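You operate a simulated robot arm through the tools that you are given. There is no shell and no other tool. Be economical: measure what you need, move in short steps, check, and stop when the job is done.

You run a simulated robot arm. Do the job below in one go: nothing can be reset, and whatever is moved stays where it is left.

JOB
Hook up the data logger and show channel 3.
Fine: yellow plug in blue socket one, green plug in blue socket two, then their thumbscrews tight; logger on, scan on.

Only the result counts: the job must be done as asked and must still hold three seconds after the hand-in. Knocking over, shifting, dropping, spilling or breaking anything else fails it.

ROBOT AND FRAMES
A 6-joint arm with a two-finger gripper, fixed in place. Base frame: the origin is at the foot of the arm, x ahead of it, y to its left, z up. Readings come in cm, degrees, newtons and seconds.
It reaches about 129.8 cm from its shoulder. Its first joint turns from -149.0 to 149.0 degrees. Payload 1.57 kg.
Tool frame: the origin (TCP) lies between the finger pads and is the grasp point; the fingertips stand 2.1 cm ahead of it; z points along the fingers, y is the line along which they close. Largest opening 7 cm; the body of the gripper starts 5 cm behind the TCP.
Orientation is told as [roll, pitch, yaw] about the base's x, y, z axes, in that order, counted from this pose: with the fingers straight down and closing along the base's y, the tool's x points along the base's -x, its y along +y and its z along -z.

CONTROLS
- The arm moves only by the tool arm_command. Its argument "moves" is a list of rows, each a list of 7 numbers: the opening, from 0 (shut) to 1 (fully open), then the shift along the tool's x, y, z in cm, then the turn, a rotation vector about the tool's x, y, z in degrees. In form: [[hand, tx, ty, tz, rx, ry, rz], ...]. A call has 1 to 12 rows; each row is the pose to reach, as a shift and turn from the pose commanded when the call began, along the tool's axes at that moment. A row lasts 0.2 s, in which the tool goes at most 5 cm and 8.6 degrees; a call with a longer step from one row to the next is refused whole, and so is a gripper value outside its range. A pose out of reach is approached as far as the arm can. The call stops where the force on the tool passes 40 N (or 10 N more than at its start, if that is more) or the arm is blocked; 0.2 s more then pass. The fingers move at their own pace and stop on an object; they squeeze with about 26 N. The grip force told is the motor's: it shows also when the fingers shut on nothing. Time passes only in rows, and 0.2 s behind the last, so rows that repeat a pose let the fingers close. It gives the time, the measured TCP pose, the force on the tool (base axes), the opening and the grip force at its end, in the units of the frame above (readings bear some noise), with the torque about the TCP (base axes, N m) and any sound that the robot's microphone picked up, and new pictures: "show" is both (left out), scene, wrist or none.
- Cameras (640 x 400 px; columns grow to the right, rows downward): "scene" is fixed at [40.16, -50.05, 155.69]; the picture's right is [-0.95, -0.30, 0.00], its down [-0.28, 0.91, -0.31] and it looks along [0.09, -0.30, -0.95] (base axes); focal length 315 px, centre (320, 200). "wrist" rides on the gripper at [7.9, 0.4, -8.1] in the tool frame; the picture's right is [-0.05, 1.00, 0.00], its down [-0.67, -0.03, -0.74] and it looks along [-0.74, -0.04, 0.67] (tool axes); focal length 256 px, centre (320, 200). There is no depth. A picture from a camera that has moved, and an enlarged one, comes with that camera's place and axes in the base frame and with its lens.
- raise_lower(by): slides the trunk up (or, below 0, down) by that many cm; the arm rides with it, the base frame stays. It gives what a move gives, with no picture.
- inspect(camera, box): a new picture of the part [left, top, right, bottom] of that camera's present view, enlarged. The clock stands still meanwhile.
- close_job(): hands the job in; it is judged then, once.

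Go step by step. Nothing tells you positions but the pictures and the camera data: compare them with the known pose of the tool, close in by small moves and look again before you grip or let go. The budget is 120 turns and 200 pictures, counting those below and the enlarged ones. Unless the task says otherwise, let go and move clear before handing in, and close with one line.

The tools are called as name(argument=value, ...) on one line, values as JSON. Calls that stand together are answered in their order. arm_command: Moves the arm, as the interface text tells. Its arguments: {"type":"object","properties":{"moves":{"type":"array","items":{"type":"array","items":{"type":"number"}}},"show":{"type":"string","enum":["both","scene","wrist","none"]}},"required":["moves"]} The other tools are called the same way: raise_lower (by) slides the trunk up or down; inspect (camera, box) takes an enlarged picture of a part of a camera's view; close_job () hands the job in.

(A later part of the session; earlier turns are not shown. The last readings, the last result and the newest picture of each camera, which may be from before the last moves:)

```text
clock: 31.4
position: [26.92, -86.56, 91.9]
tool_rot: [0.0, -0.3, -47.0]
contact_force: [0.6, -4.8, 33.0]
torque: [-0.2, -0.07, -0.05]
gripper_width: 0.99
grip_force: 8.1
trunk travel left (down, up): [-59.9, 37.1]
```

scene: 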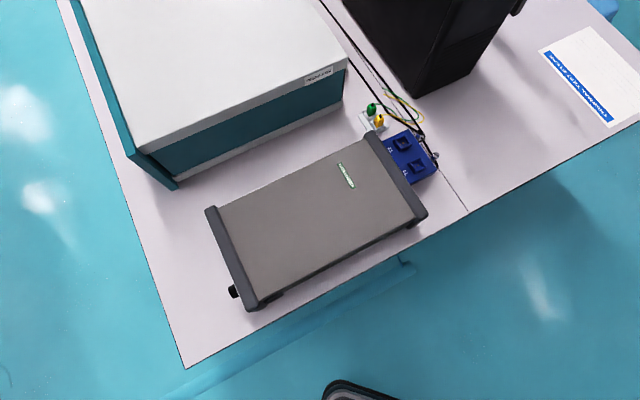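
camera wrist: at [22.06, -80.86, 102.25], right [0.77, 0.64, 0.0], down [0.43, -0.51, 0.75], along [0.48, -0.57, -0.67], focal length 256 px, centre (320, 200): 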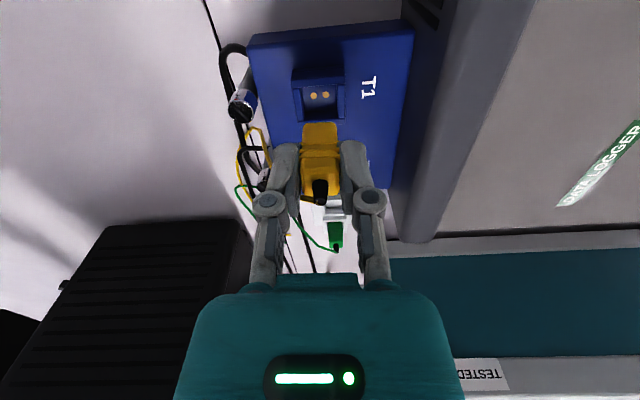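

It holds firm under 33 N, so it is bottomed. I'll raise and check.

raise_lower(by=6)

inspect(camera="wrist", box=[240, 60, 400, 180])

```text
clock: 32.4
position: [26.96, -86.58, 97.71]
tool_rot: [0.1, 0.0, -47.0]
contact_force: [0.7, 0.0, 0.8]
torque: [-0.03, -0.01, 0.05]
gripper_width: 0.98
grip_force: 0.0
trunk travel left (down, up): [-65.9, 31.1]
```

```text
3.33 times, centred on (320, 120) of wrist
camera zoom: at [21.83, -80.54, 105.83], right [0.77, 0.64, 0.0], down [0.43, -0.51, 0.75], along [0.48, -0.57, -0.67], focal length 853 px, centre (320, 467)
```

zoom: 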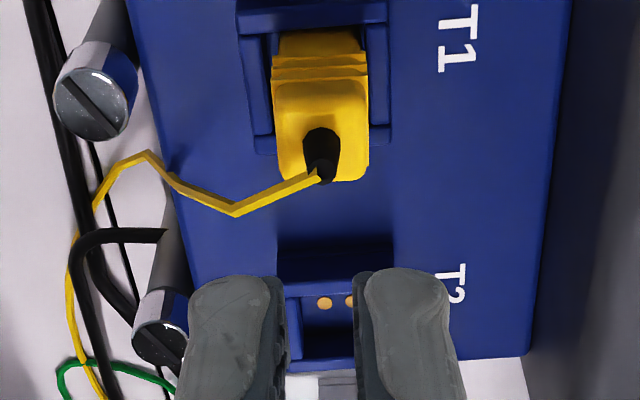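

Yellow is in T1. Now to hover over the green plug.

arm_command(moves=[[1, -4.5, 0.2, 0, 0, 0, 0], [1, -9, 0.4, 0, 0, 0, 0], [1, -13.5, 0.6, 0, 0, 0, 0], [1, -17.5, 0.8, 0, 0, 0, 0], [1, -20.1, 0.82, 0, 0, 0, 0]], show="none")

raise_lower(by=-9)

inspect(camera="wrist", box=[200, 60, 440, 210])

```text
clock: 33.5
position: [41.28, -100.87, 97.65]
tool_rot: [0.1, 0.0, -47.1]
contact_force: [0.1, 0.3, -0.1]
torque: [-0.01, -0.03, -0.01]
gripper_width: 7.01
grip_force: 0.0
trunk travel left (down, up): [-65.9, 31.1]
```

```text
clock: 34.8
position: [41.19, -100.75, 88.82]
tool_rot: [0.2, 0.1, -47.1]
contact_force: [-0.1, 0.5, 0.0]
torque: [-0.03, -0.01, 0.01]
gripper_width: 7.0
grip_force: 0.0
trunk travel left (down, up): [-56.9, 40.1]
```

```text
2.67 times, centred on (320, 135) of wrist
camera zoom: at [36.09, -94.68, 96.84], right [0.77, 0.64, 0.0], down [0.43, -0.51, 0.75], along [0.48, -0.57, -0.67], focal length 683 px, centre (320, 373)
```

zoom: 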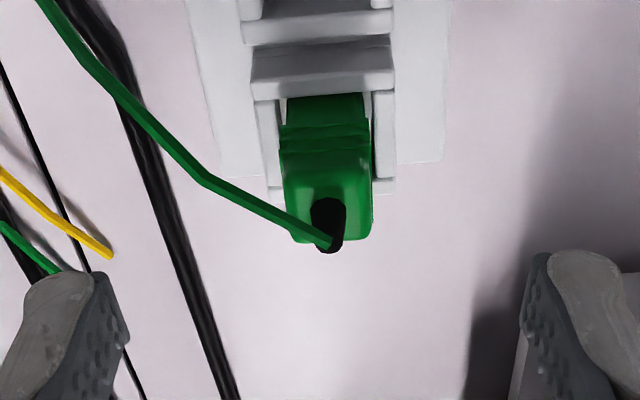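

Aligned just as with yellow. Lowering and gripping.

raise_lower(by=-3.65)

arm_command(moves=[[0.6, 0, 0, 0, 0, 0, 0], [0.3, 0, 0, 0, 0, 0, 0], [0.1, 0, 0, 0, 0, 0, 0], [0.1, 0, 0, 0, 0, 0, 0], [0.1, 0, 0, 0, 0, 0, 0], [0.1, 0, 0, 0, 0, 0, 0]], show="wrist")

```text
clock: 35.6
position: [41.16, -100.83, 85.01]
tool_rot: [0.0, 0.1, -47.0]
contact_force: [-0.6, 0.1, -0.2]
torque: [0.03, -0.03, 0.0]
gripper_width: 6.99
grip_force: 0.1
trunk travel left (down, up): [-53.2, 43.8]
```

```text
clock: 37.0
position: [41.22, -100.66, 85.08]
tool_rot: [0.0, 0.0, -46.9]
contact_force: [-0.7, -0.2, 0.8]
torque: [0.03, 0.0, 0.04]
gripper_width: 1.66
grip_force: 26.2
trunk travel left (down, up): [-53.2, 43.8]
camera wrist: at [36.1, -94.68, 93.18], right [0.77, 0.64, 0.0], down [0.43, -0.51, 0.75], along [0.48, -0.57, -0.67], focal length 256 px, centre (320, 200)
```

wrist: 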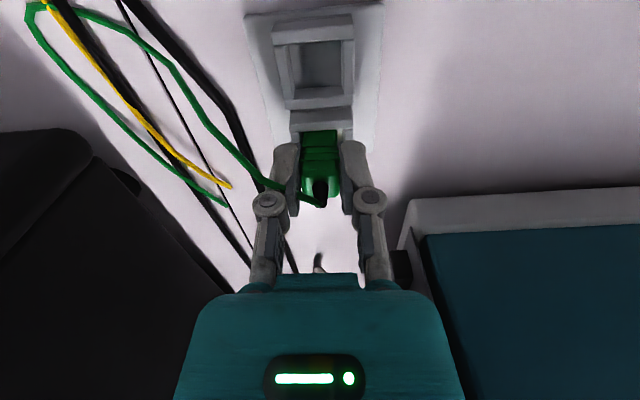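

Green gripped. Lifting and moving over T2.

raise_lower(by=9)

arm_command(moves=[[0.1, 4.4, -0.3, 0, 0, 0, 0], [0.1, 8.8, -0.6, 0, 0, 0, 0], [0.1, 13.16, -0.81, 0, 0, 0, 0], [0.1, 13.16, -0.81, 0, 0, 0, 0]], show="none")

raise_lower(by=-2.4)

inspect(camera="wrist", box=[240, 60, 400, 180])

```text
clock: 38.2
position: [41.22, -100.84, 94.05]
tool_rot: [0.1, 0.0, -47.1]
contact_force: [-0.3, -0.4, -0.2]
torque: [0.03, -0.03, -0.02]
gripper_width: 1.66
grip_force: 26.3
trunk travel left (down, up): [-62.2, 34.8]
```

```text
clock: 39.2
position: [31.53, -91.71, 94.15]
tool_rot: [0.1, 0.0, -47.0]
contact_force: [-0.8, -0.1, -0.5]
torque: [-0.04, 0.0, 0.0]
gripper_width: 1.66
grip_force: 26.1
trunk travel left (down, up): [-62.2, 34.8]
```

```text
clock: 40.0
position: [31.62, -91.81, 91.62]
tool_rot: [0.1, 0.1, -47.0]
contact_force: [-0.3, 0.4, -0.7]
torque: [0.01, -0.01, 0.05]
gripper_width: 1.64
grip_force: 26.1
trunk travel left (down, up): [-59.8, 37.2]
```

```text
3.33 times, centred on (320, 120) of wrist
camera zoom: at [26.5, -85.69, 99.78], right [0.77, 0.64, 0.0], down [0.43, -0.51, 0.75], along [0.48, -0.57, -0.67], focal length 853 px, centre (320, 467)
```

zoom: 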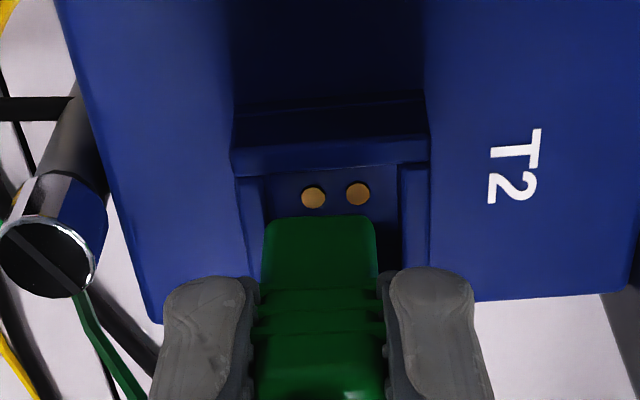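

Compared with the T1 approach picture, T2 lies 0.25 cm to the +y side with fore-aft matching. I'll correct and lower.

arm_command(moves=[[0.1, 0.02, 0.25, 0, 0, 0, 0]], show="none")

raise_lower(by=-0.9)

inspect(camera="wrist", box=[260, 80, 380, 170])

```text
clock: 40.4
position: [31.75, -91.58, 91.67]
tool_rot: [0.1, 0.0, -47.0]
contact_force: [-1.0, -0.4, -0.5]
torque: [0.01, -0.02, -0.02]
gripper_width: 1.66
grip_force: 26.2
trunk travel left (down, up): [-59.8, 37.2]
```

```text
clock: 40.9
position: [31.77, -91.57, 90.82]
tool_rot: [0.1, 0.1, -47.0]
contact_force: [0.7, 0.2, 0.0]
torque: [0.02, -0.02, -0.02]
gripper_width: 1.65
grip_force: 26.5
trunk travel left (down, up): [-58.9, 38.1]
```

```text
4.44 times, centred on (320, 125) of wrist
camera zoom: at [26.66, -85.5, 98.88], right [0.77, 0.64, 0.0], down [0.43, -0.51, 0.75], along [0.48, -0.57, -0.67], focal length 1138 px, centre (320, 533)
```

zoom: 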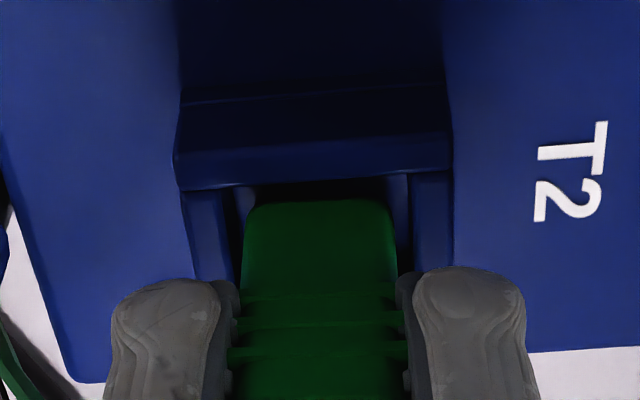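

arm_command(moves=[[0.1, -0.08, 0, 0, 0, 0, 0]], show="none")

raise_lower(by=-0.6)

inspect(camera="wrist", box=[260, 80, 380, 170])

```text
clock: 41.3
position: [31.73, -91.64, 90.84]
tool_rot: [0.2, 0.0, -46.9]
contact_force: [-2.9, 4.2, -2.3]
torque: [0.15, 0.14, 0.06]
gripper_width: 1.66
grip_force: 26.0
trunk travel left (down, up): [-58.9, 38.1]
```

```text
clock: 41.9
position: [31.85, -91.56, 90.13]
tool_rot: [0.1, 0.0, -46.9]
contact_force: [-5.2, 4.9, -2.1]
torque: [0.17, 0.17, 0.05]
gripper_width: 1.66
grip_force: 25.8
trunk travel left (down, up): [-58.3, 38.7]
```

```text
4.44 times, centred on (320, 125) of wrist
camera zoom: at [26.67, -85.56, 98.3], right [0.77, 0.64, 0.0], down [0.43, -0.51, 0.74], along [0.48, -0.57, -0.67], focal length 1138 px, centre (320, 533)
```

zoom: 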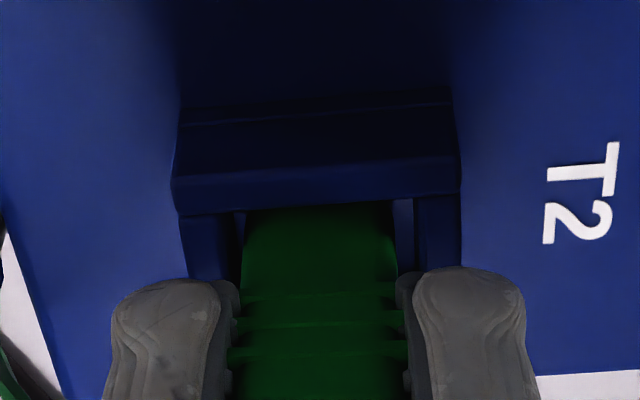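

Contact with the far wall again, so the plug is inside the rim. I'll back off 0.18 and press down.

arm_command(moves=[[0.1, 0.18, 0, 0, 0, 0, 0]], show="none")

raise_lower(by=-0.4)

raise_lower(by=-0.3)

inspect(camera="wrist", box=[260, 80, 380, 170])

```text
clock: 42.3
position: [31.8, -91.6, 90.2]
tool_rot: [0.1, 0.0, -47.0]
contact_force: [-0.7, -0.1, 0.2]
torque: [-0.03, 0.03, 0.0]
gripper_width: 1.65
grip_force: 26.1
trunk travel left (down, up): [-58.3, 38.7]
```

```text
clock: 42.8
position: [31.73, -91.54, 90.04]
tool_rot: [-0.1, -0.2, -47.0]
contact_force: [3.6, -6.3, 22.1]
torque: [-0.28, -0.14, 0.0]
gripper_width: 1.64
grip_force: 26.1
trunk travel left (down, up): [-57.9, 39.1]
```

```text
clock: 43.3
position: [31.62, -91.41, 89.56]
tool_rot: [0.1, -0.1, -47.1]
contact_force: [0.0, -2.9, 19.3]
torque: [-0.1, -0.02, 0.01]
gripper_width: 1.64
grip_force: 25.5
trunk travel left (down, up): [-57.6, 39.4]
```

```text
4.44 times, centred on (320, 125) of wrist
camera zoom: at [26.53, -85.32, 97.73], right [0.77, 0.64, 0.0], down [0.43, -0.51, 0.75], along [0.48, -0.57, -0.67], focal length 1138 px, centre (320, 533)
```

zoom: 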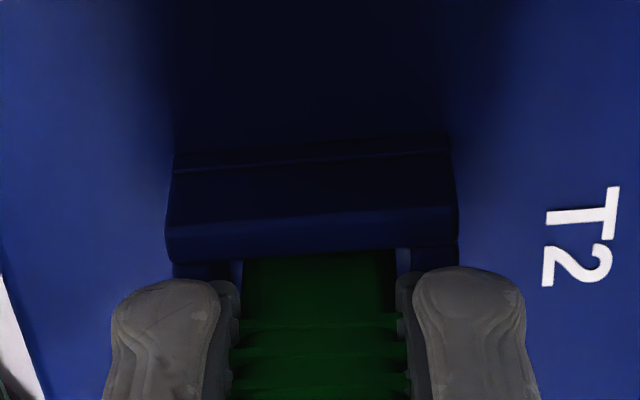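

Same state as yellow when bottomed. Release, rise, narrow and press on the shoulders to seat.

arm_command(moves=[[0.35, 0, 0, 0, 0, 0, 0], [0.5, 0, 0, 0, 0, 0, 0], [0.5, 0, 0, 0, 0, 0, 0]], show="none")

raise_lower(by=7)

arm_command(moves=[[0.3, 0, 0, 0, 0, 0, 0], [0.14, 0, 0, 0, 0, 0, 0], [0.14, 0, 0, 0, 0, 0, 0], [0.14, 0, 0, 0, 0, 0, 0]], show="none")

raise_lower(by=-3.3)

inspect(camera="wrist", box=[260, 80, 380, 170])

```text
clock: 44.1
position: [31.73, -91.58, 89.22]
tool_rot: [0.1, 0.0, -47.0]
contact_force: [-0.1, 0.3, -0.3]
torque: [0.0, -0.01, 0.01]
gripper_width: 3.51
grip_force: 0.0
trunk travel left (down, up): [-57.6, 39.4]
```

```text
clock: 45.2
position: [31.67, -91.51, 96.47]
tool_rot: [0.1, 0.1, -47.0]
contact_force: [0.3, 0.2, 0.1]
torque: [0.01, -0.02, -0.02]
gripper_width: 3.51
grip_force: 0.0
trunk travel left (down, up): [-64.6, 32.4]
```

```text
clock: 46.2
position: [31.92, -91.5, 96.57]
tool_rot: [0.1, 0.0, -47.0]
contact_force: [0.2, -1.2, -0.1]
torque: [-0.03, -0.02, -0.01]
gripper_width: 0.98
grip_force: 0.2
trunk travel left (down, up): [-64.6, 32.4]
```

```text
clock: 47.0
position: [31.72, -91.63, 93.22]
tool_rot: [0.1, -0.1, -47.0]
contact_force: [0.0, 0.2, 0.1]
torque: [-0.02, 0.03, -0.03]
gripper_width: 0.96
grip_force: 0.1
trunk travel left (down, up): [-61.3, 35.7]
```

```text
4.44 times, centred on (320, 125) of wrist
camera zoom: at [26.6, -85.46, 101.28], right [0.77, 0.64, 0.0], down [0.43, -0.51, 0.75], along [0.48, -0.57, -0.67], focal length 1138 px, centre (320, 533)
```

zoom: 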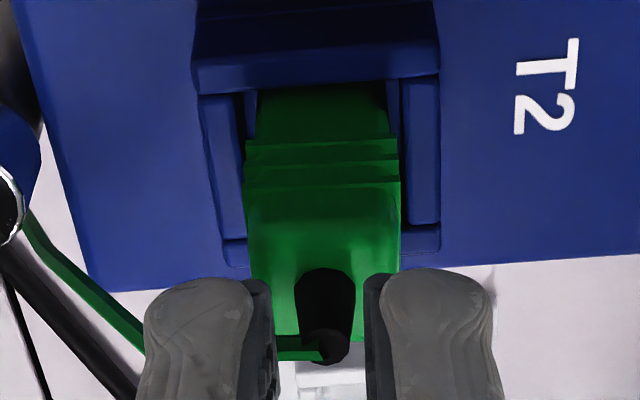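

raise_lower(by=-1.2)

raise_lower(by=-0.2)

inspect(camera="wrist", box=[260, 80, 380, 170])

```text
clock: 47.6
position: [31.69, -91.54, 92.04]
tool_rot: [0.0, 0.0, -47.0]
contact_force: [0.1, -0.1, 3.6]
torque: [-0.02, -0.06, 0.01]
gripper_width: 1.01
grip_force: 0.0
trunk travel left (down, up): [-60.1, 36.9]
```

```text
clock: 48.1
position: [31.68, -91.42, 91.85]
tool_rot: [0.0, -0.1, -47.0]
contact_force: [0.1, -2.8, 19.5]
torque: [-0.11, -0.02, -0.01]
gripper_width: 1.08
grip_force: 0.8
trunk travel left (down, up): [-59.9, 37.1]
```

```text
4.44 times, centred on (320, 125) of wrist
camera zoom: at [26.56, -85.36, 100.05], right [0.77, 0.64, 0.0], down [0.43, -0.51, 0.75], along [0.48, -0.57, -0.67], focal length 1138 px, centre (320, 533)
```

zoom: 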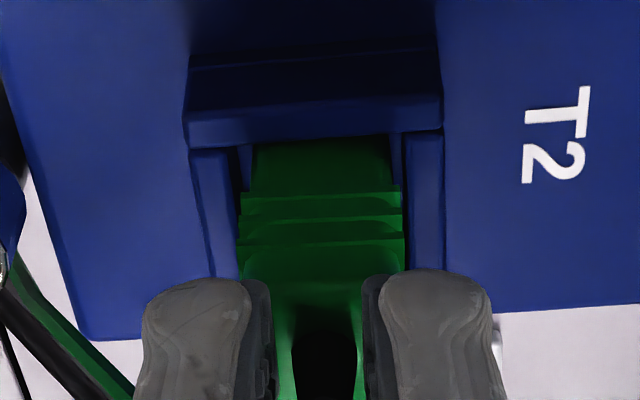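

raise_lower(by=-0.15)

raise_lower(by=6)

inspect(camera="scene", box=[370, 110, 460, 190])

inspect(camera="wrist", box=[180, 0, 420, 180])

```text
clock: 48.6
position: [31.71, -91.37, 91.87]
tool_rot: [0.0, -0.1, -47.0]
contact_force: [2.5, -5.7, 33.1]
torque: [-0.26, -0.04, 0.02]
gripper_width: 1.07
grip_force: 0.7
trunk travel left (down, up): [-59.8, 37.2]
```

```text
clock: 49.6
position: [31.7, -91.56, 97.65]
tool_rot: [0.1, -0.1, -47.0]
contact_force: [-0.1, -0.9, 0.0]
torque: [-0.02, 0.01, 0.01]
gripper_width: 0.97
grip_force: 0.0
trunk travel left (down, up): [-65.8, 31.2]
```

```text
5.00 times, centred on (415, 150) of scene
camera zoom: at [40.16, -50.05, 155.69], right [-0.95, -0.3, 0.0], down [-0.28, 0.91, -0.31], along [0.09, -0.3, -0.95], focal length 1576 px, centre (-155, 450)
```

zoom: 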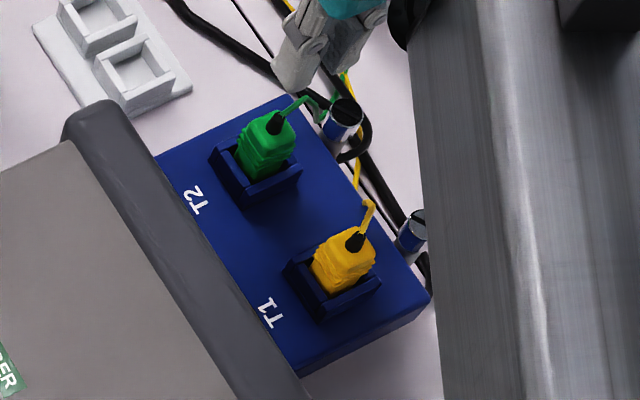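

```text
2.22 times, centred on (300, 90) of wrist
camera zoom: at [26.6, -85.47, 105.73], right [0.77, 0.64, 0.0], down [0.43, -0.51, 0.75], along [0.48, -0.57, -0.67], focal length 569 px, centre (364, 444)
```

zoom: 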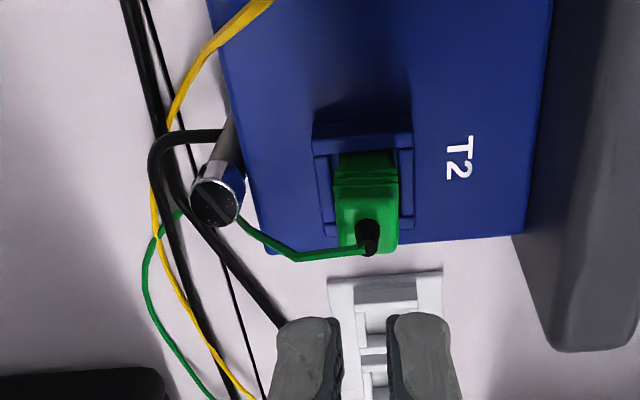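

Both plugs are seated equally. Now the thumbscrews: heads at about (23.7, -90.7) and (28.4, -95.3), top about z 87.3, close to the block edge. I'll turn the hand 90° so the fingers close along the block edge and hover over screw 1.

arm_command(moves=[[0.5, 0.6, -0.5, 0, 0, 0, -8], [0.5, 1.2, -1, 0, 0, 0, -16], [0.5, 1.8, -1.5, 0, 0, 0, -24], [0.5, 2.4, -2, 0, 0, 0, -32], [0.5, 3, -2.5, 0, 0, 0, -40], [0.5, 3.6, -3, 0, 0, 0, -48], [0.5, 4.2, -3.5, 0, 0, 0, -56], [0.5, 4.8, -4, 0, 0, 0, -64], [0.5, 5.4, -4.6, 0, 0, 0, -72], [0.5, 5.8, -5, 0, 0, 0, -80], [0.5, 6.09, -5.26, 0, 0, 0, -88], [0.5, 6.09, -5.26, 0, 0, 0, -90]], show="wrist")

inspect(camera="wrist", box=[220, 40, 420, 190])

```text
clock: 52.2
position: [23.64, -90.69, 97.6]
tool_rot: [-0.1, -0.1, 43.1]
contact_force: [0.2, 0.5, -0.1]
torque: [0.0, 0.0, -0.02]
gripper_width: 3.5
grip_force: 0.1
trunk travel left (down, up): [-65.8, 31.2]
camera wrist: at [17.62, -95.79, 105.72], right [-0.64, 0.76, 0.0], down [0.51, 0.43, 0.75], along [0.57, 0.48, -0.67], focal length 256 px, centre (320, 200)
```

wrist: 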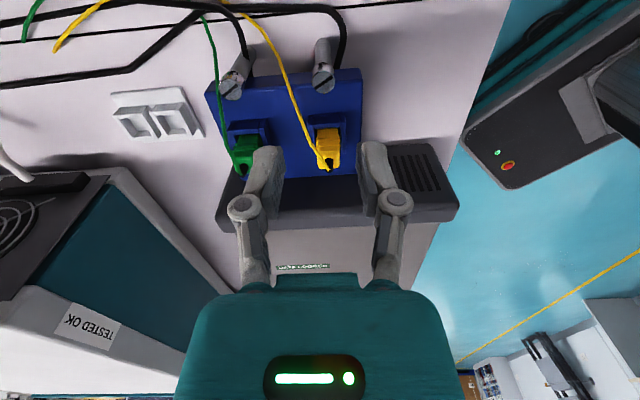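

```text
2.67 times, centred on (320, 115) of wrist
camera zoom: at [17.62, -95.79, 105.72], right [-0.64, 0.76, 0.0], down [0.51, 0.43, 0.75], along [0.57, 0.48, -0.67], focal length 683 px, centre (320, 427)
```

zoom: 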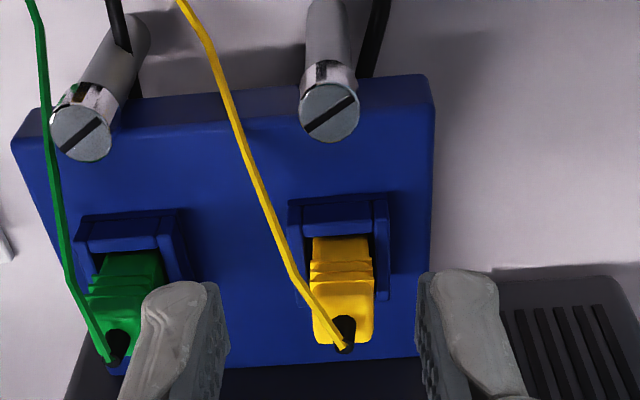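

Good view of both slotted heads. I'll lower for a close look at screw 1's head.

raise_lower(by=-4.5)

inspect(camera="wrist", box=[240, 40, 400, 160])

inspect(camera="scene", box=[400, 120, 470, 190])

```text
clock: 53.1
position: [23.66, -90.68, 93.1]
tool_rot: [0.0, 0.0, 43.0]
contact_force: [0.0, 0.1, 0.9]
torque: [0.02, 0.0, -0.01]
gripper_width: 3.51
grip_force: 0.0
trunk travel left (down, up): [-61.3, 35.7]
```

```text
3.33 times, centred on (320, 100) of wrist
camera zoom: at [17.61, -95.77, 101.23], right [-0.64, 0.77, 0.0], down [0.51, 0.43, 0.75], along [0.57, 0.48, -0.67], focal length 853 px, centre (320, 533)
```

zoom: 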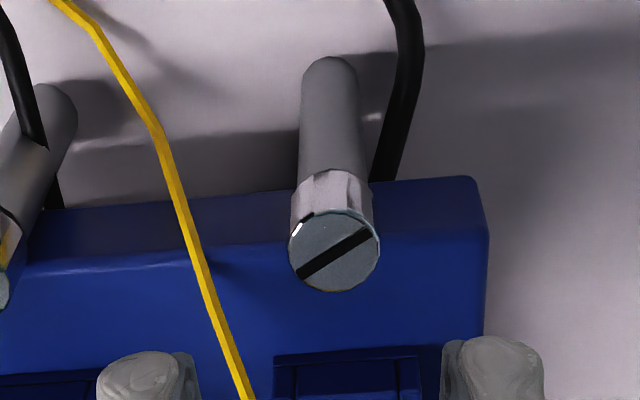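

```text
5.71 times, centred on (435, 155) of scene
camera zoom: at [40.16, -50.05, 155.69], right [-0.95, -0.3, 0.0], down [-0.28, 0.91, -0.31], along [0.09, -0.3, -0.95], focal length 1802 px, centre (-337, 457)
```

zoom: 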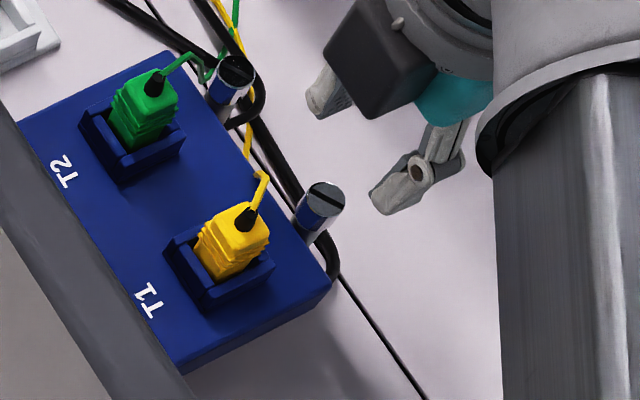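

Screw 1's head is 1.56 cm wide, z 86.1–87.4, offset 0.2 in tool y. I'll centre, lower so the tips clear the block top, and close.

arm_command(moves=[[0.5, 0.08, 0.21, 0, 0, 0, 0]], show="none")

raise_lower(by=-3.6)

inspect(camera="wrist", box=[240, 80, 400, 200])

```text
clock: 53.5
position: [23.49, -90.52, 93.06]
tool_rot: [-0.1, -0.1, 42.9]
contact_force: [-0.2, 0.1, -0.1]
torque: [-0.01, -0.01, 0.0]
gripper_width: 3.5
grip_force: 0.0
trunk travel left (down, up): [-61.3, 35.7]
```

```text
clock: 54.3
position: [23.49, -90.49, 89.37]
tool_rot: [0.0, -0.1, 43.0]
contact_force: [0.2, 0.1, 0.2]
torque: [0.0, 0.04, -0.02]
gripper_width: 3.5
grip_force: 0.0
trunk travel left (down, up): [-57.7, 39.3]
```

```text
3.33 times, centred on (320, 140) of wrist
camera zoom: at [17.39, -95.64, 97.63], right [-0.64, 0.77, 0.0], down [0.51, 0.43, 0.75], along [0.57, 0.48, -0.67], focal length 853 px, centre (320, 400)
```

zoom: 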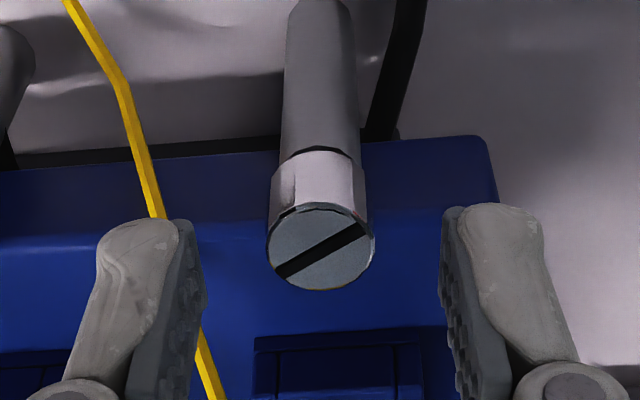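

Centred. Lowering the last 0.9 and closing on the head.

raise_lower(by=-0.9)

arm_command(moves=[[0.3, 0, 0, 0, 0, 0, 0], [0.1, 0, 0, 0, 0, 0, 0], [0.1, 0, 0, 0, 0, 0, 0], [0.1, 0, 0, 0, 0, 0, 0]], show="none")

arm_command(moves=[[0.1, 0, 0, 0, 0, 0, 8], [0.1, 0, 0, 0, 0, 0, 16], [0.1, 0, 0, 0, 0, 0, 24]], show="wrist")

inspect(camera="wrist", box=[240, 80, 400, 200])

```text
clock: 54.9
position: [23.52, -90.61, 88.63]
tool_rot: [0.0, -0.1, 43.0]
contact_force: [0.5, 0.6, -0.5]
torque: [0.02, -0.02, -0.02]
gripper_width: 3.5
grip_force: 0.2
trunk travel left (down, up): [-56.8, 40.2]
```

```text
clock: 55.9
position: [23.51, -90.58, 88.58]
tool_rot: [0.0, -0.1, 42.9]
contact_force: [-0.1, -0.1, 0.1]
torque: [0.06, -0.03, 0.01]
gripper_width: 1.65
grip_force: 32.3
trunk travel left (down, up): [-56.8, 40.2]
```

```text
clock: 56.7
position: [23.45, -90.4, 88.61]
tool_rot: [0.0, -0.1, 18.9]
contact_force: [0.2, 1.1, -1.5]
torque: [-0.15, 0.15, 0.03]
gripper_width: 1.64
grip_force: 31.7
trunk travel left (down, up): [-56.8, 40.2]
camera wrist: at [15.82, -92.67, 96.73], right [-0.27, 0.96, 0.0], down [0.64, 0.18, 0.75], along [0.72, 0.2, -0.67], focal length 256 px, centre (320, 200)
```

wrist: 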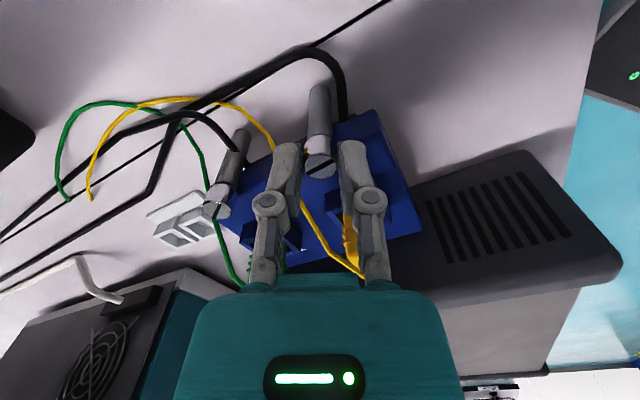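

```text
3.33 times, centred on (320, 140) of wrist
camera zoom: at [15.82, -92.67, 96.73], right [-0.27, 0.96, 0.0], down [0.64, 0.18, 0.75], along [0.72, 0.2, -0.67], focal length 853 px, centre (320, 400)
```

zoom: 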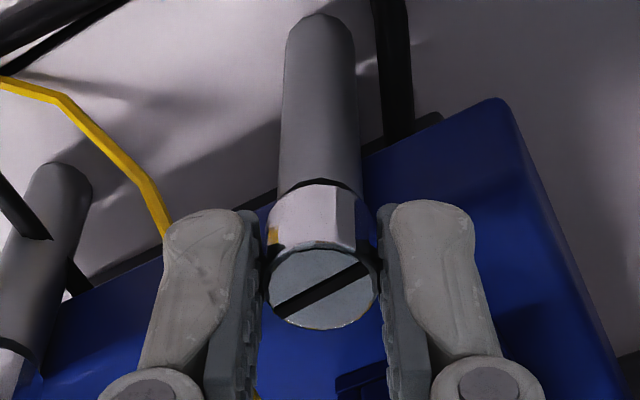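

The slot turned with the gripper, so it's turning freely clockwise. I'll continue and watch the torque.

arm_command(moves=[[0.1, 0, 0, 0, 0, 0, 8], [0.1, 0, 0, 0, 0, 0, 16], [0.1, 0, 0, 0, 0, 0, 24], [0.1, 0, 0, 0, 0, 0, 32], [0.1, 0, 0, 0, 0, 0, 40], [0.1, 0, 0, 0, 0, 0, 48], [0.1, 0, 0, 0, 0, 0, 56], [0.1, 0, 0, 0, 0, 0, 64]], show="none")

inspect(camera="wrist", box=[240, 80, 400, 200])

```text
clock: 58.5
position: [23.53, -90.42, 88.59]
tool_rot: [0.2, 0.1, -45.0]
contact_force: [-0.4, 21.0, -14.6]
torque: [0.12, -0.12, -0.02]
gripper_width: 1.67
grip_force: 32.4
trunk travel left (down, up): [-56.8, 40.2]
```

```text
3.33 times, centred on (320, 140) of wrist
camera zoom: at [18.23, -84.51, 96.77], right [0.74, 0.67, 0.0], down [0.44, -0.5, 0.74], along [0.5, -0.55, -0.67], focal length 853 px, centre (320, 400)
```

zoom: 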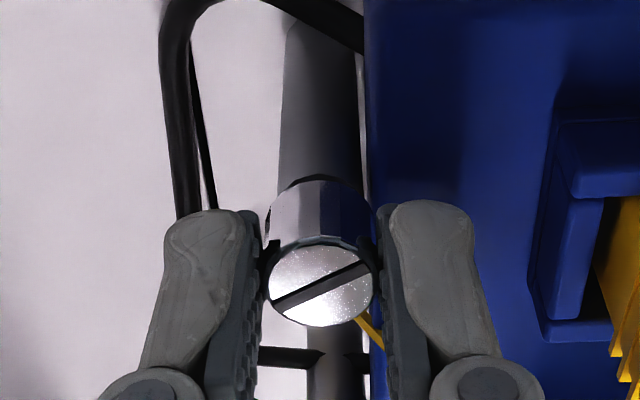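

The head still follows, but a side and downward force has built up. I'll release briefly to see whether that's from the grip, and check the head.

arm_command(moves=[[0.35, 0, 0, 0, 0, 0, 0], [0.4, 0, 0, 0, 0, 0, 0]], show="wrist")

inspect(camera="wrist", box=[240, 80, 400, 200])

inspect(camera="scene", box=[380, 110, 470, 190])

```text
clock: 59.1
position: [23.58, -90.52, 88.68]
tool_rot: [0.0, -0.1, -45.0]
contact_force: [-0.3, 0.3, -0.6]
torque: [-0.02, -0.01, -0.02]
gripper_width: 2.8
grip_force: 0.0
trunk travel left (down, up): [-56.8, 40.2]
camera wrist: at [18.17, -84.66, 96.74], right [0.74, 0.67, 0.0], down [0.45, -0.5, 0.75], along [0.5, -0.55, -0.67], focal length 256 px, centre (320, 200)
```

wrist: 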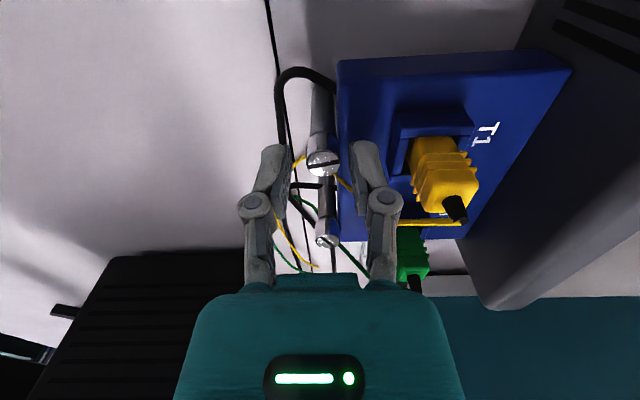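

```text
3.33 times, centred on (320, 140) of wrist
camera zoom: at [18.17, -84.66, 96.74], right [0.74, 0.67, 0.0], down [0.45, -0.5, 0.75], along [0.5, -0.55, -0.67], focal length 853 px, centre (320, 400)
```

zoom: 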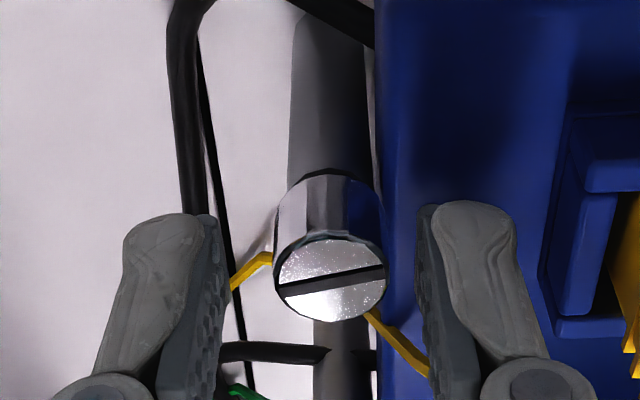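

```text
5.00 times, centred on (425, 150) of scene
camera zoom: at [40.16, -50.05, 155.69], right [-0.95, -0.3, 0.0], down [-0.28, 0.91, -0.31], along [0.09, -0.3, -0.95], focal length 1576 px, centre (-205, 450)
```

zoom: 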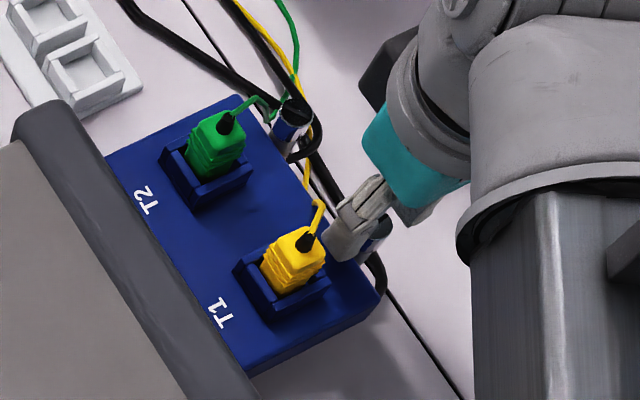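

Force vanished on release; the screw likely draws down as it turns. I'll swing back with open fingers and take another bite.

arm_command(moves=[[0.4, 0, 0, 0, 0, 0, -8], [0.4, 0, 0, 0, 0, 0, -16], [0.4, 0, 0, 0, 0, 0, -24], [0.4, 0, 0, 0, 0, 0, -32], [0.4, 0, 0, 0, 0, 0, -40], [0.4, 0, 0, 0, 0, 0, -48], [0.4, 0, 0, 0, 0, 0, -56], [0.4, 0, 0, 0, 0, 0, -64], [0.4, 0, 0, 0, 0, 0, -72], [0.4, 0, 0, 0, 0, 0, -80], [0.4, 0, 0, 0, 0, 0, -88]], show="none")

inspect(camera="wrist", box=[240, 80, 400, 200])

```text
clock: 61.5
position: [23.52, -90.6, 88.57]
tool_rot: [-0.1, -0.1, 43.2]
contact_force: [-0.5, 0.6, 0.0]
torque: [0.03, 0.0, -0.02]
gripper_width: 2.8
grip_force: 0.2
trunk travel left (down, up): [-56.8, 40.2]
```

```text
3.33 times, centred on (320, 140) of wrist
camera zoom: at [17.38, -95.68, 96.72], right [-0.64, 0.76, 0.0], down [0.51, 0.43, 0.75], along [0.57, 0.48, -0.67], focal length 853 px, centre (320, 400)
```

zoom: 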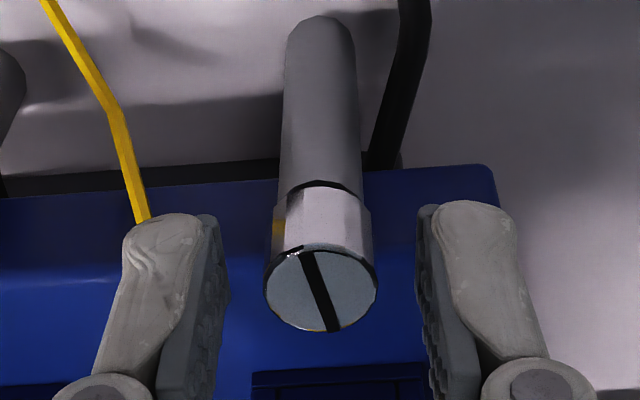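

The head has turned about 100° clockwise. Taking another bite, in smaller increments with force readouts.

arm_command(moves=[[0.2, 0, 0, 0, 0, 0, 0], [0.1, 0, 0, 0, 0, 0, 0], [0.1, 0, 0, 0, 0, 0, 0], [0.1, 0, 0, 0, 0, 0, 8], [0.1, 0, 0, 0, 0, 0, 16], [0.1, 0, 0, 0, 0, 0, 24], [0.1, 0, 0, 0, 0, 0, 32]], show="none")

arm_command(moves=[[0.1, 0, 0, 0, 0, 0, 8], [0.1, 0, 0, 0, 0, 0, 16], [0.1, 0, 0, 0, 0, 0, 24]], show="none")

arm_command(moves=[[0.1, 0, 0, 0, 0, 0, 8], [0.1, 0, 0, 0, 0, 0, 16], [0.1, 0, 0, 0, 0, 0, 24]], show="none")

inspect(camera="wrist", box=[240, 80, 400, 200])

```text
clock: 63.1
position: [23.39, -90.52, 88.65]
tool_rot: [0.1, -0.1, 10.9]
contact_force: [-3.6, 5.0, -2.1]
torque: [0.11, 0.05, 0.21]
gripper_width: 1.66
grip_force: 32.7
trunk travel left (down, up): [-56.8, 40.2]
```

```text
clock: 63.9
position: [23.47, -90.37, 88.63]
tool_rot: [0.2, -0.1, -13.1]
contact_force: [-1.8, 11.2, -0.6]
torque: [0.17, -0.01, 0.17]
gripper_width: 1.64
grip_force: 31.9
trunk travel left (down, up): [-56.8, 40.2]
```

```text
clock: 64.7
position: [23.57, -90.49, 88.63]
tool_rot: [0.1, -0.1, -37.0]
contact_force: [4.1, 16.9, -0.7]
torque: [0.26, -0.18, 0.25]
gripper_width: 1.65
grip_force: 32.6
trunk travel left (down, up): [-56.8, 40.2]
```

```text
3.33 times, centred on (320, 140) of wrist
camera zoom: at [17.51, -85.35, 96.82], right [0.64, 0.76, 0.0], down [0.51, -0.43, 0.75], along [0.57, -0.48, -0.67], focal length 853 px, centre (320, 400)
```

zoom: 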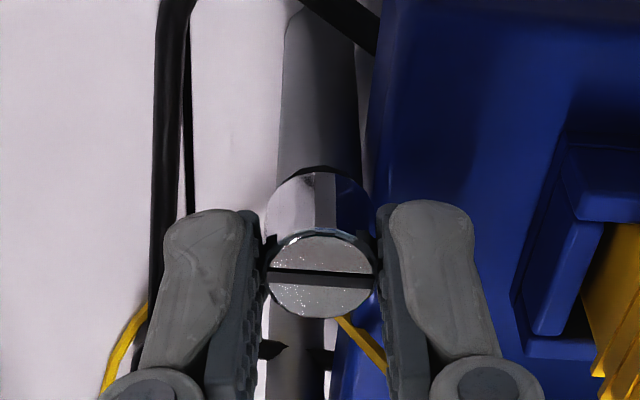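

The torque rose to 0.25 N·m and the fingers now slip round a head that has stopped, so screw 1 is tight. I'll release, rise and go to screw 2.

arm_command(moves=[[0.4, 0, 0, 0, 0, 0, 0], [0.5, 0, 0, 0, 0, 0, 0]], show="none")

raise_lower(by=7)

arm_command(moves=[[0.5, -0.7, -0.1, 0, 0, 0, -8], [0.5, -1.4, -0.2, 0, 0, 0, -16], [0.5, -2.1, -0.3, 0, 0, 0, -24], [0.5, -2.8, -0.4, 0, 0, 0, -32], [0.5, -3.5, -0.5, 0, 0, 0, -40], [0.5, -4.2, -0.6, 0, 0, 0, -48], [0.5, -4.9, -0.7, 0, 0, 0, -56], [0.5, -5.6, -0.8, 0, 0, 0, -64], [0.5, -6.2, -0.9, 0, 0, 0, -72], [0.5, -6.72, -0.94, 0, 0, 0, -80]], show="wrist")

inspect(camera="wrist", box=[240, 40, 440, 190])

```text
clock: 65.3
position: [23.49, -90.68, 88.76]
tool_rot: [-0.1, -0.2, -37.0]
contact_force: [0.4, 0.4, 0.1]
torque: [-0.04, -0.01, 0.0]
gripper_width: 3.49
grip_force: 0.1
trunk travel left (down, up): [-56.8, 40.2]
```

```text
clock: 66.4
position: [23.43, -90.47, 95.6]
tool_rot: [0.2, 0.0, -37.0]
contact_force: [0.0, 0.3, 0.2]
torque: [0.0, 0.04, 0.01]
gripper_width: 3.48
grip_force: 0.0
trunk travel left (down, up): [-63.8, 33.2]
```

```text
clock: 68.6
position: [28.25, -95.44, 95.52]
tool_rot: [-0.1, -0.1, 43.1]
contact_force: [0.7, 0.8, -0.5]
torque: [-0.01, 0.0, 0.01]
gripper_width: 3.5
grip_force: 0.0
trunk travel left (down, up): [-63.8, 33.2]
camera wrist: at [22.18, -100.56, 103.72], right [-0.64, 0.76, 0.0], down [0.51, 0.43, 0.75], along [0.57, 0.48, -0.67], focal length 256 px, centre (320, 200)
```

wrist: 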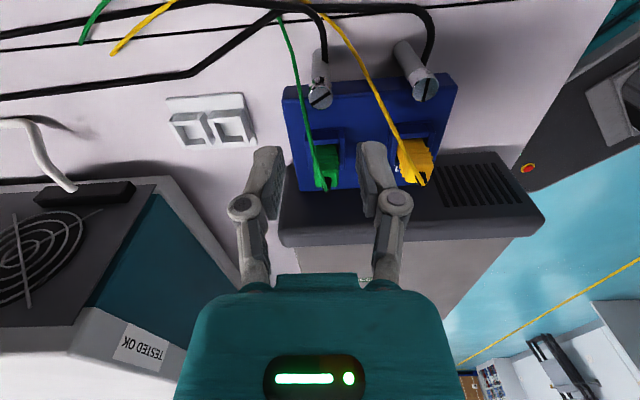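

```text
2.67 times, centred on (340, 115) of wrist
camera zoom: at [22.18, -100.56, 103.72], right [-0.64, 0.76, 0.0], down [0.51, 0.43, 0.75], along [0.57, 0.48, -0.67], focal length 683 px, centre (267, 427)
```

zoom: 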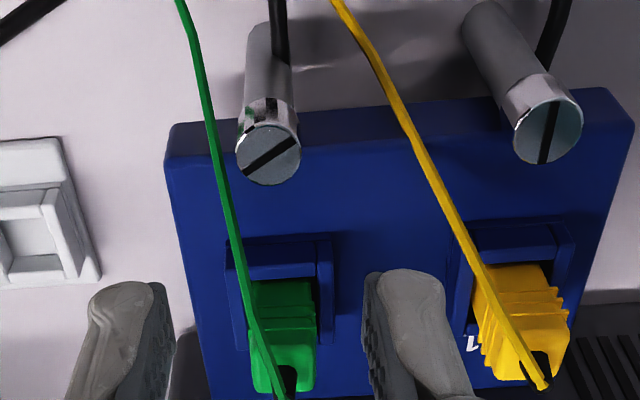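

Screw 2 is well centred beneath the hand. I'll lower, grip and turn clockwise, reading torque in steps.

arm_command(moves=[[0.5, -0.06, 0, 0, 0, 0, 0]], show="none")

raise_lower(by=-6)

inspect(camera="wrist", box=[240, 80, 400, 200])

```text
clock: 69.0
position: [28.27, -95.36, 95.64]
tool_rot: [-0.1, -0.1, 43.1]
contact_force: [-0.8, -0.7, -0.3]
torque: [-0.01, 0.0, -0.02]
gripper_width: 3.57
grip_force: 0.1
trunk travel left (down, up): [-63.8, 33.2]
```

```text
clock: 70.0
position: [28.25, -95.36, 89.59]
tool_rot: [0.1, 0.0, 43.0]
contact_force: [0.2, 0.6, -0.3]
torque: [-0.01, -0.02, 0.0]
gripper_width: 3.49
grip_force: 0.0
trunk travel left (down, up): [-57.8, 39.2]
```

```text
3.33 times, centred on (320, 140) of wrist
camera zoom: at [22.24, -100.48, 97.73], right [-0.64, 0.77, 0.0], down [0.51, 0.43, 0.75], along [0.57, 0.48, -0.67], focal length 853 px, centre (320, 400)
```

zoom: 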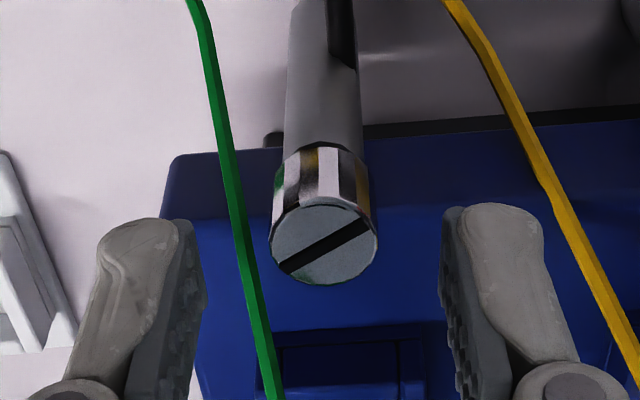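

raise_lower(by=-0.95)

arm_command(moves=[[0.3, 0, 0, 0, 0, 0, 0], [0.1, 0, 0, 0, 0, 0, 0], [0.1, 0, 0, 0, 0, 0, 0], [0.1, 0, 0, 0, 0, 0, 0]], show="none")

inspect(camera="wrist", box=[200, 80, 440, 230])

```text
clock: 70.5
position: [28.32, -95.46, 88.72]
tool_rot: [0.0, -0.1, 43.0]
contact_force: [0.1, 0.5, 0.9]
torque: [-0.03, 0.02, -0.01]
gripper_width: 3.5
grip_force: 0.0
trunk travel left (down, up): [-56.8, 40.2]
```

```text
clock: 71.5
position: [28.34, -95.28, 88.76]
tool_rot: [0.1, 0.0, 43.0]
contact_force: [-2.6, 4.8, -2.7]
torque: [0.09, 0.06, 0.01]
gripper_width: 1.65
grip_force: 31.9
trunk travel left (down, up): [-56.8, 40.2]
```

```text
2.67 times, centred on (320, 155) of wrist
camera zoom: at [22.21, -100.46, 96.78], right [-0.64, 0.77, 0.0], down [0.51, 0.43, 0.75], along [0.57, 0.48, -0.67], focal length 683 px, centre (320, 320)
```

zoom: 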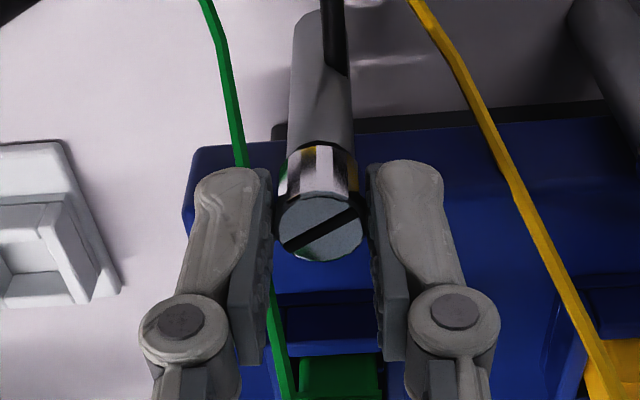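

Width 1.65, same as screw 1; the cable passes through visually and isn't caught. Turning.

arm_command(moves=[[0.1, 0, 0, 0, 0, 0, 8], [0.1, 0, 0, 0, 0, 0, 16], [0.1, 0, 0, 0, 0, 0, 24], [0.1, 0, 0, 0, 0, 0, 32], [0.1, 0, 0, 0, 0, 0, 40]], show="none")

arm_command(moves=[[0.1, 0, 0, 0, 0, 0, 8], [0.1, 0, 0, 0, 0, 0, 16], [0.1, 0, 0, 0, 0, 0, 24], [0.1, 0, 0, 0, 0, 0, 32], [0.1, 0, 0, 0, 0, 0, 40]], show="none")

inspect(camera="wrist", box=[240, 80, 400, 200])

```text
clock: 72.7
position: [28.28, -95.19, 88.71]
tool_rot: [0.1, -0.1, 2.8]
contact_force: [-8.6, 17.0, -13.6]
torque: [0.29, -0.38, 0.05]
gripper_width: 1.68
grip_force: 32.0
trunk travel left (down, up): [-56.8, 40.2]
```

```text
clock: 73.9
position: [28.4, -95.2, 88.64]
tool_rot: [0.2, 0.2, -37.1]
contact_force: [-3.3, 25.3, -15.1]
torque: [0.17, -0.17, 0.02]
gripper_width: 1.65
grip_force: 32.2
trunk travel left (down, up): [-56.8, 40.2]
```

```text
3.33 times, centred on (320, 140) of wrist
camera zoom: at [22.28, -90.14, 96.83], right [0.65, 0.76, 0.0], down [0.51, -0.43, 0.74], along [0.57, -0.48, -0.67], focal length 853 px, centre (320, 400)
```

zoom: 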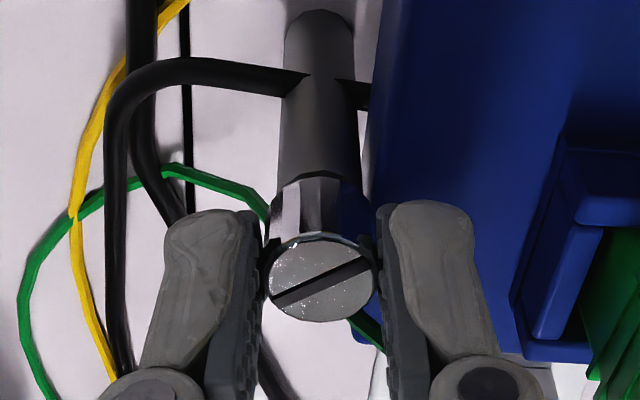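

It followed 80°. Second bite now.

arm_command(moves=[[0.35, 0, 0, 0, 0, 0, 0], [0.4, 0, 0, 0, 0, 0, 0], [0.4, 0, 0, 0, 0, 0, -8], [0.4, 0, 0, 0, 0, 0, -16], [0.4, 0, 0, 0, 0, 0, -24], [0.4, 0, 0, 0, 0, 0, -32], [0.4, 0, 0, 0, 0, 0, -40], [0.4, 0, 0, 0, 0, 0, -48], [0.4, 0, 0, 0, 0, 0, -56], [0.4, 0, 0, 0, 0, 0, -64], [0.4, 0, 0, 0, 0, 0, -72], [0.4, 0, 0, 0, 0, 0, -80]], show="none")

inspect(camera="wrist", box=[240, 80, 400, 200])

arm_command(moves=[[0.2, 0, 0, 0, 0, 0, 0], [0.1, 0, 0, 0, 0, 0, 0], [0.1, 0, 0, 0, 0, 0, 0], [0.1, 0, 0, 0, 0, 0, 8], [0.1, 0, 0, 0, 0, 0, 16], [0.1, 0, 0, 0, 0, 0, 24], [0.1, 0, 0, 0, 0, 0, 32]], show="none")

arm_command(moves=[[0.1, 0, 0, 0, 0, 0, 8], [0.1, 0, 0, 0, 0, 0, 16], [0.1, 0, 0, 0, 0, 0, 24], [0.1, 0, 0, 0, 0, 0, 32], [0.1, 0, 0, 0, 0, 0, 40]], show="none")

inspect(camera="wrist", box=[240, 80, 400, 200])

```text
clock: 76.5
position: [28.48, -95.32, 88.65]
tool_rot: [0.0, -0.1, 43.2]
contact_force: [-0.7, 0.5, 0.5]
torque: [-0.02, -0.02, 0.04]
gripper_width: 2.8
grip_force: 0.1
trunk travel left (down, up): [-56.8, 40.2]
```

```text
3.33 times, centred on (320, 140) of wrist
camera zoom: at [22.3, -100.51, 96.77], right [-0.64, 0.76, 0.0], down [0.51, 0.43, 0.75], along [0.57, 0.48, -0.67], focal length 853 px, centre (320, 400)
```

zoom: 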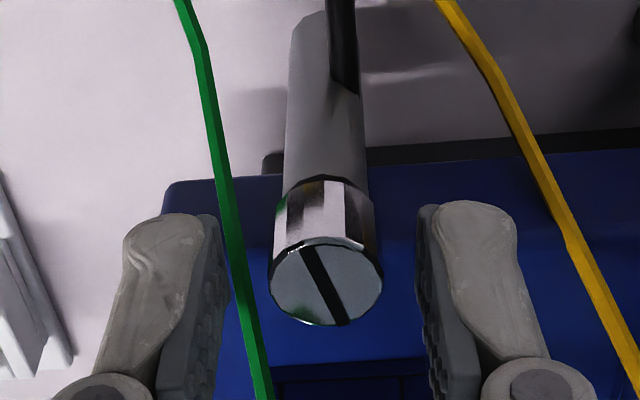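

```text
clock: 78.1
position: [28.23, -95.39, 88.62]
tool_rot: [0.0, -0.2, 10.9]
contact_force: [-9.6, 14.0, -7.5]
torque: [0.26, 0.27, 0.27]
gripper_width: 1.66
grip_force: 32.1
trunk travel left (down, up): [-56.8, 40.2]
```

```text
clock: 79.3
position: [28.46, -95.23, 88.72]
tool_rot: [0.0, 0.0, -29.1]
contact_force: [3.1, 11.2, 2.6]
torque: [0.23, -0.08, 0.23]
gripper_width: 1.66
grip_force: 31.8
trunk travel left (down, up): [-56.8, 40.2]
```

```text
3.33 times, centred on (320, 140) of wrist
camera zoom: at [21.66, -91.04, 96.87], right [0.53, 0.85, 0.0], down [0.56, -0.35, 0.75], along [0.63, -0.4, -0.67], focal length 853 px, centre (320, 400)
```

zoom: 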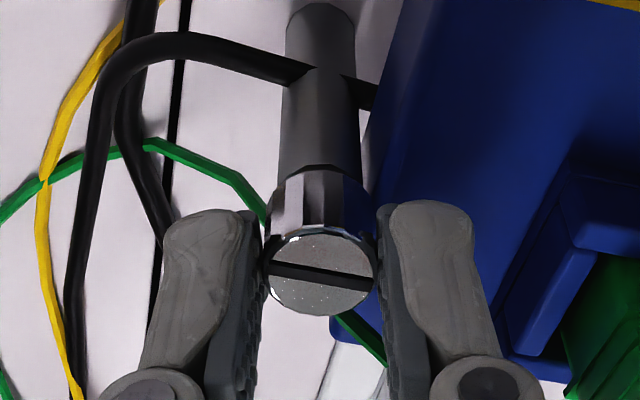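

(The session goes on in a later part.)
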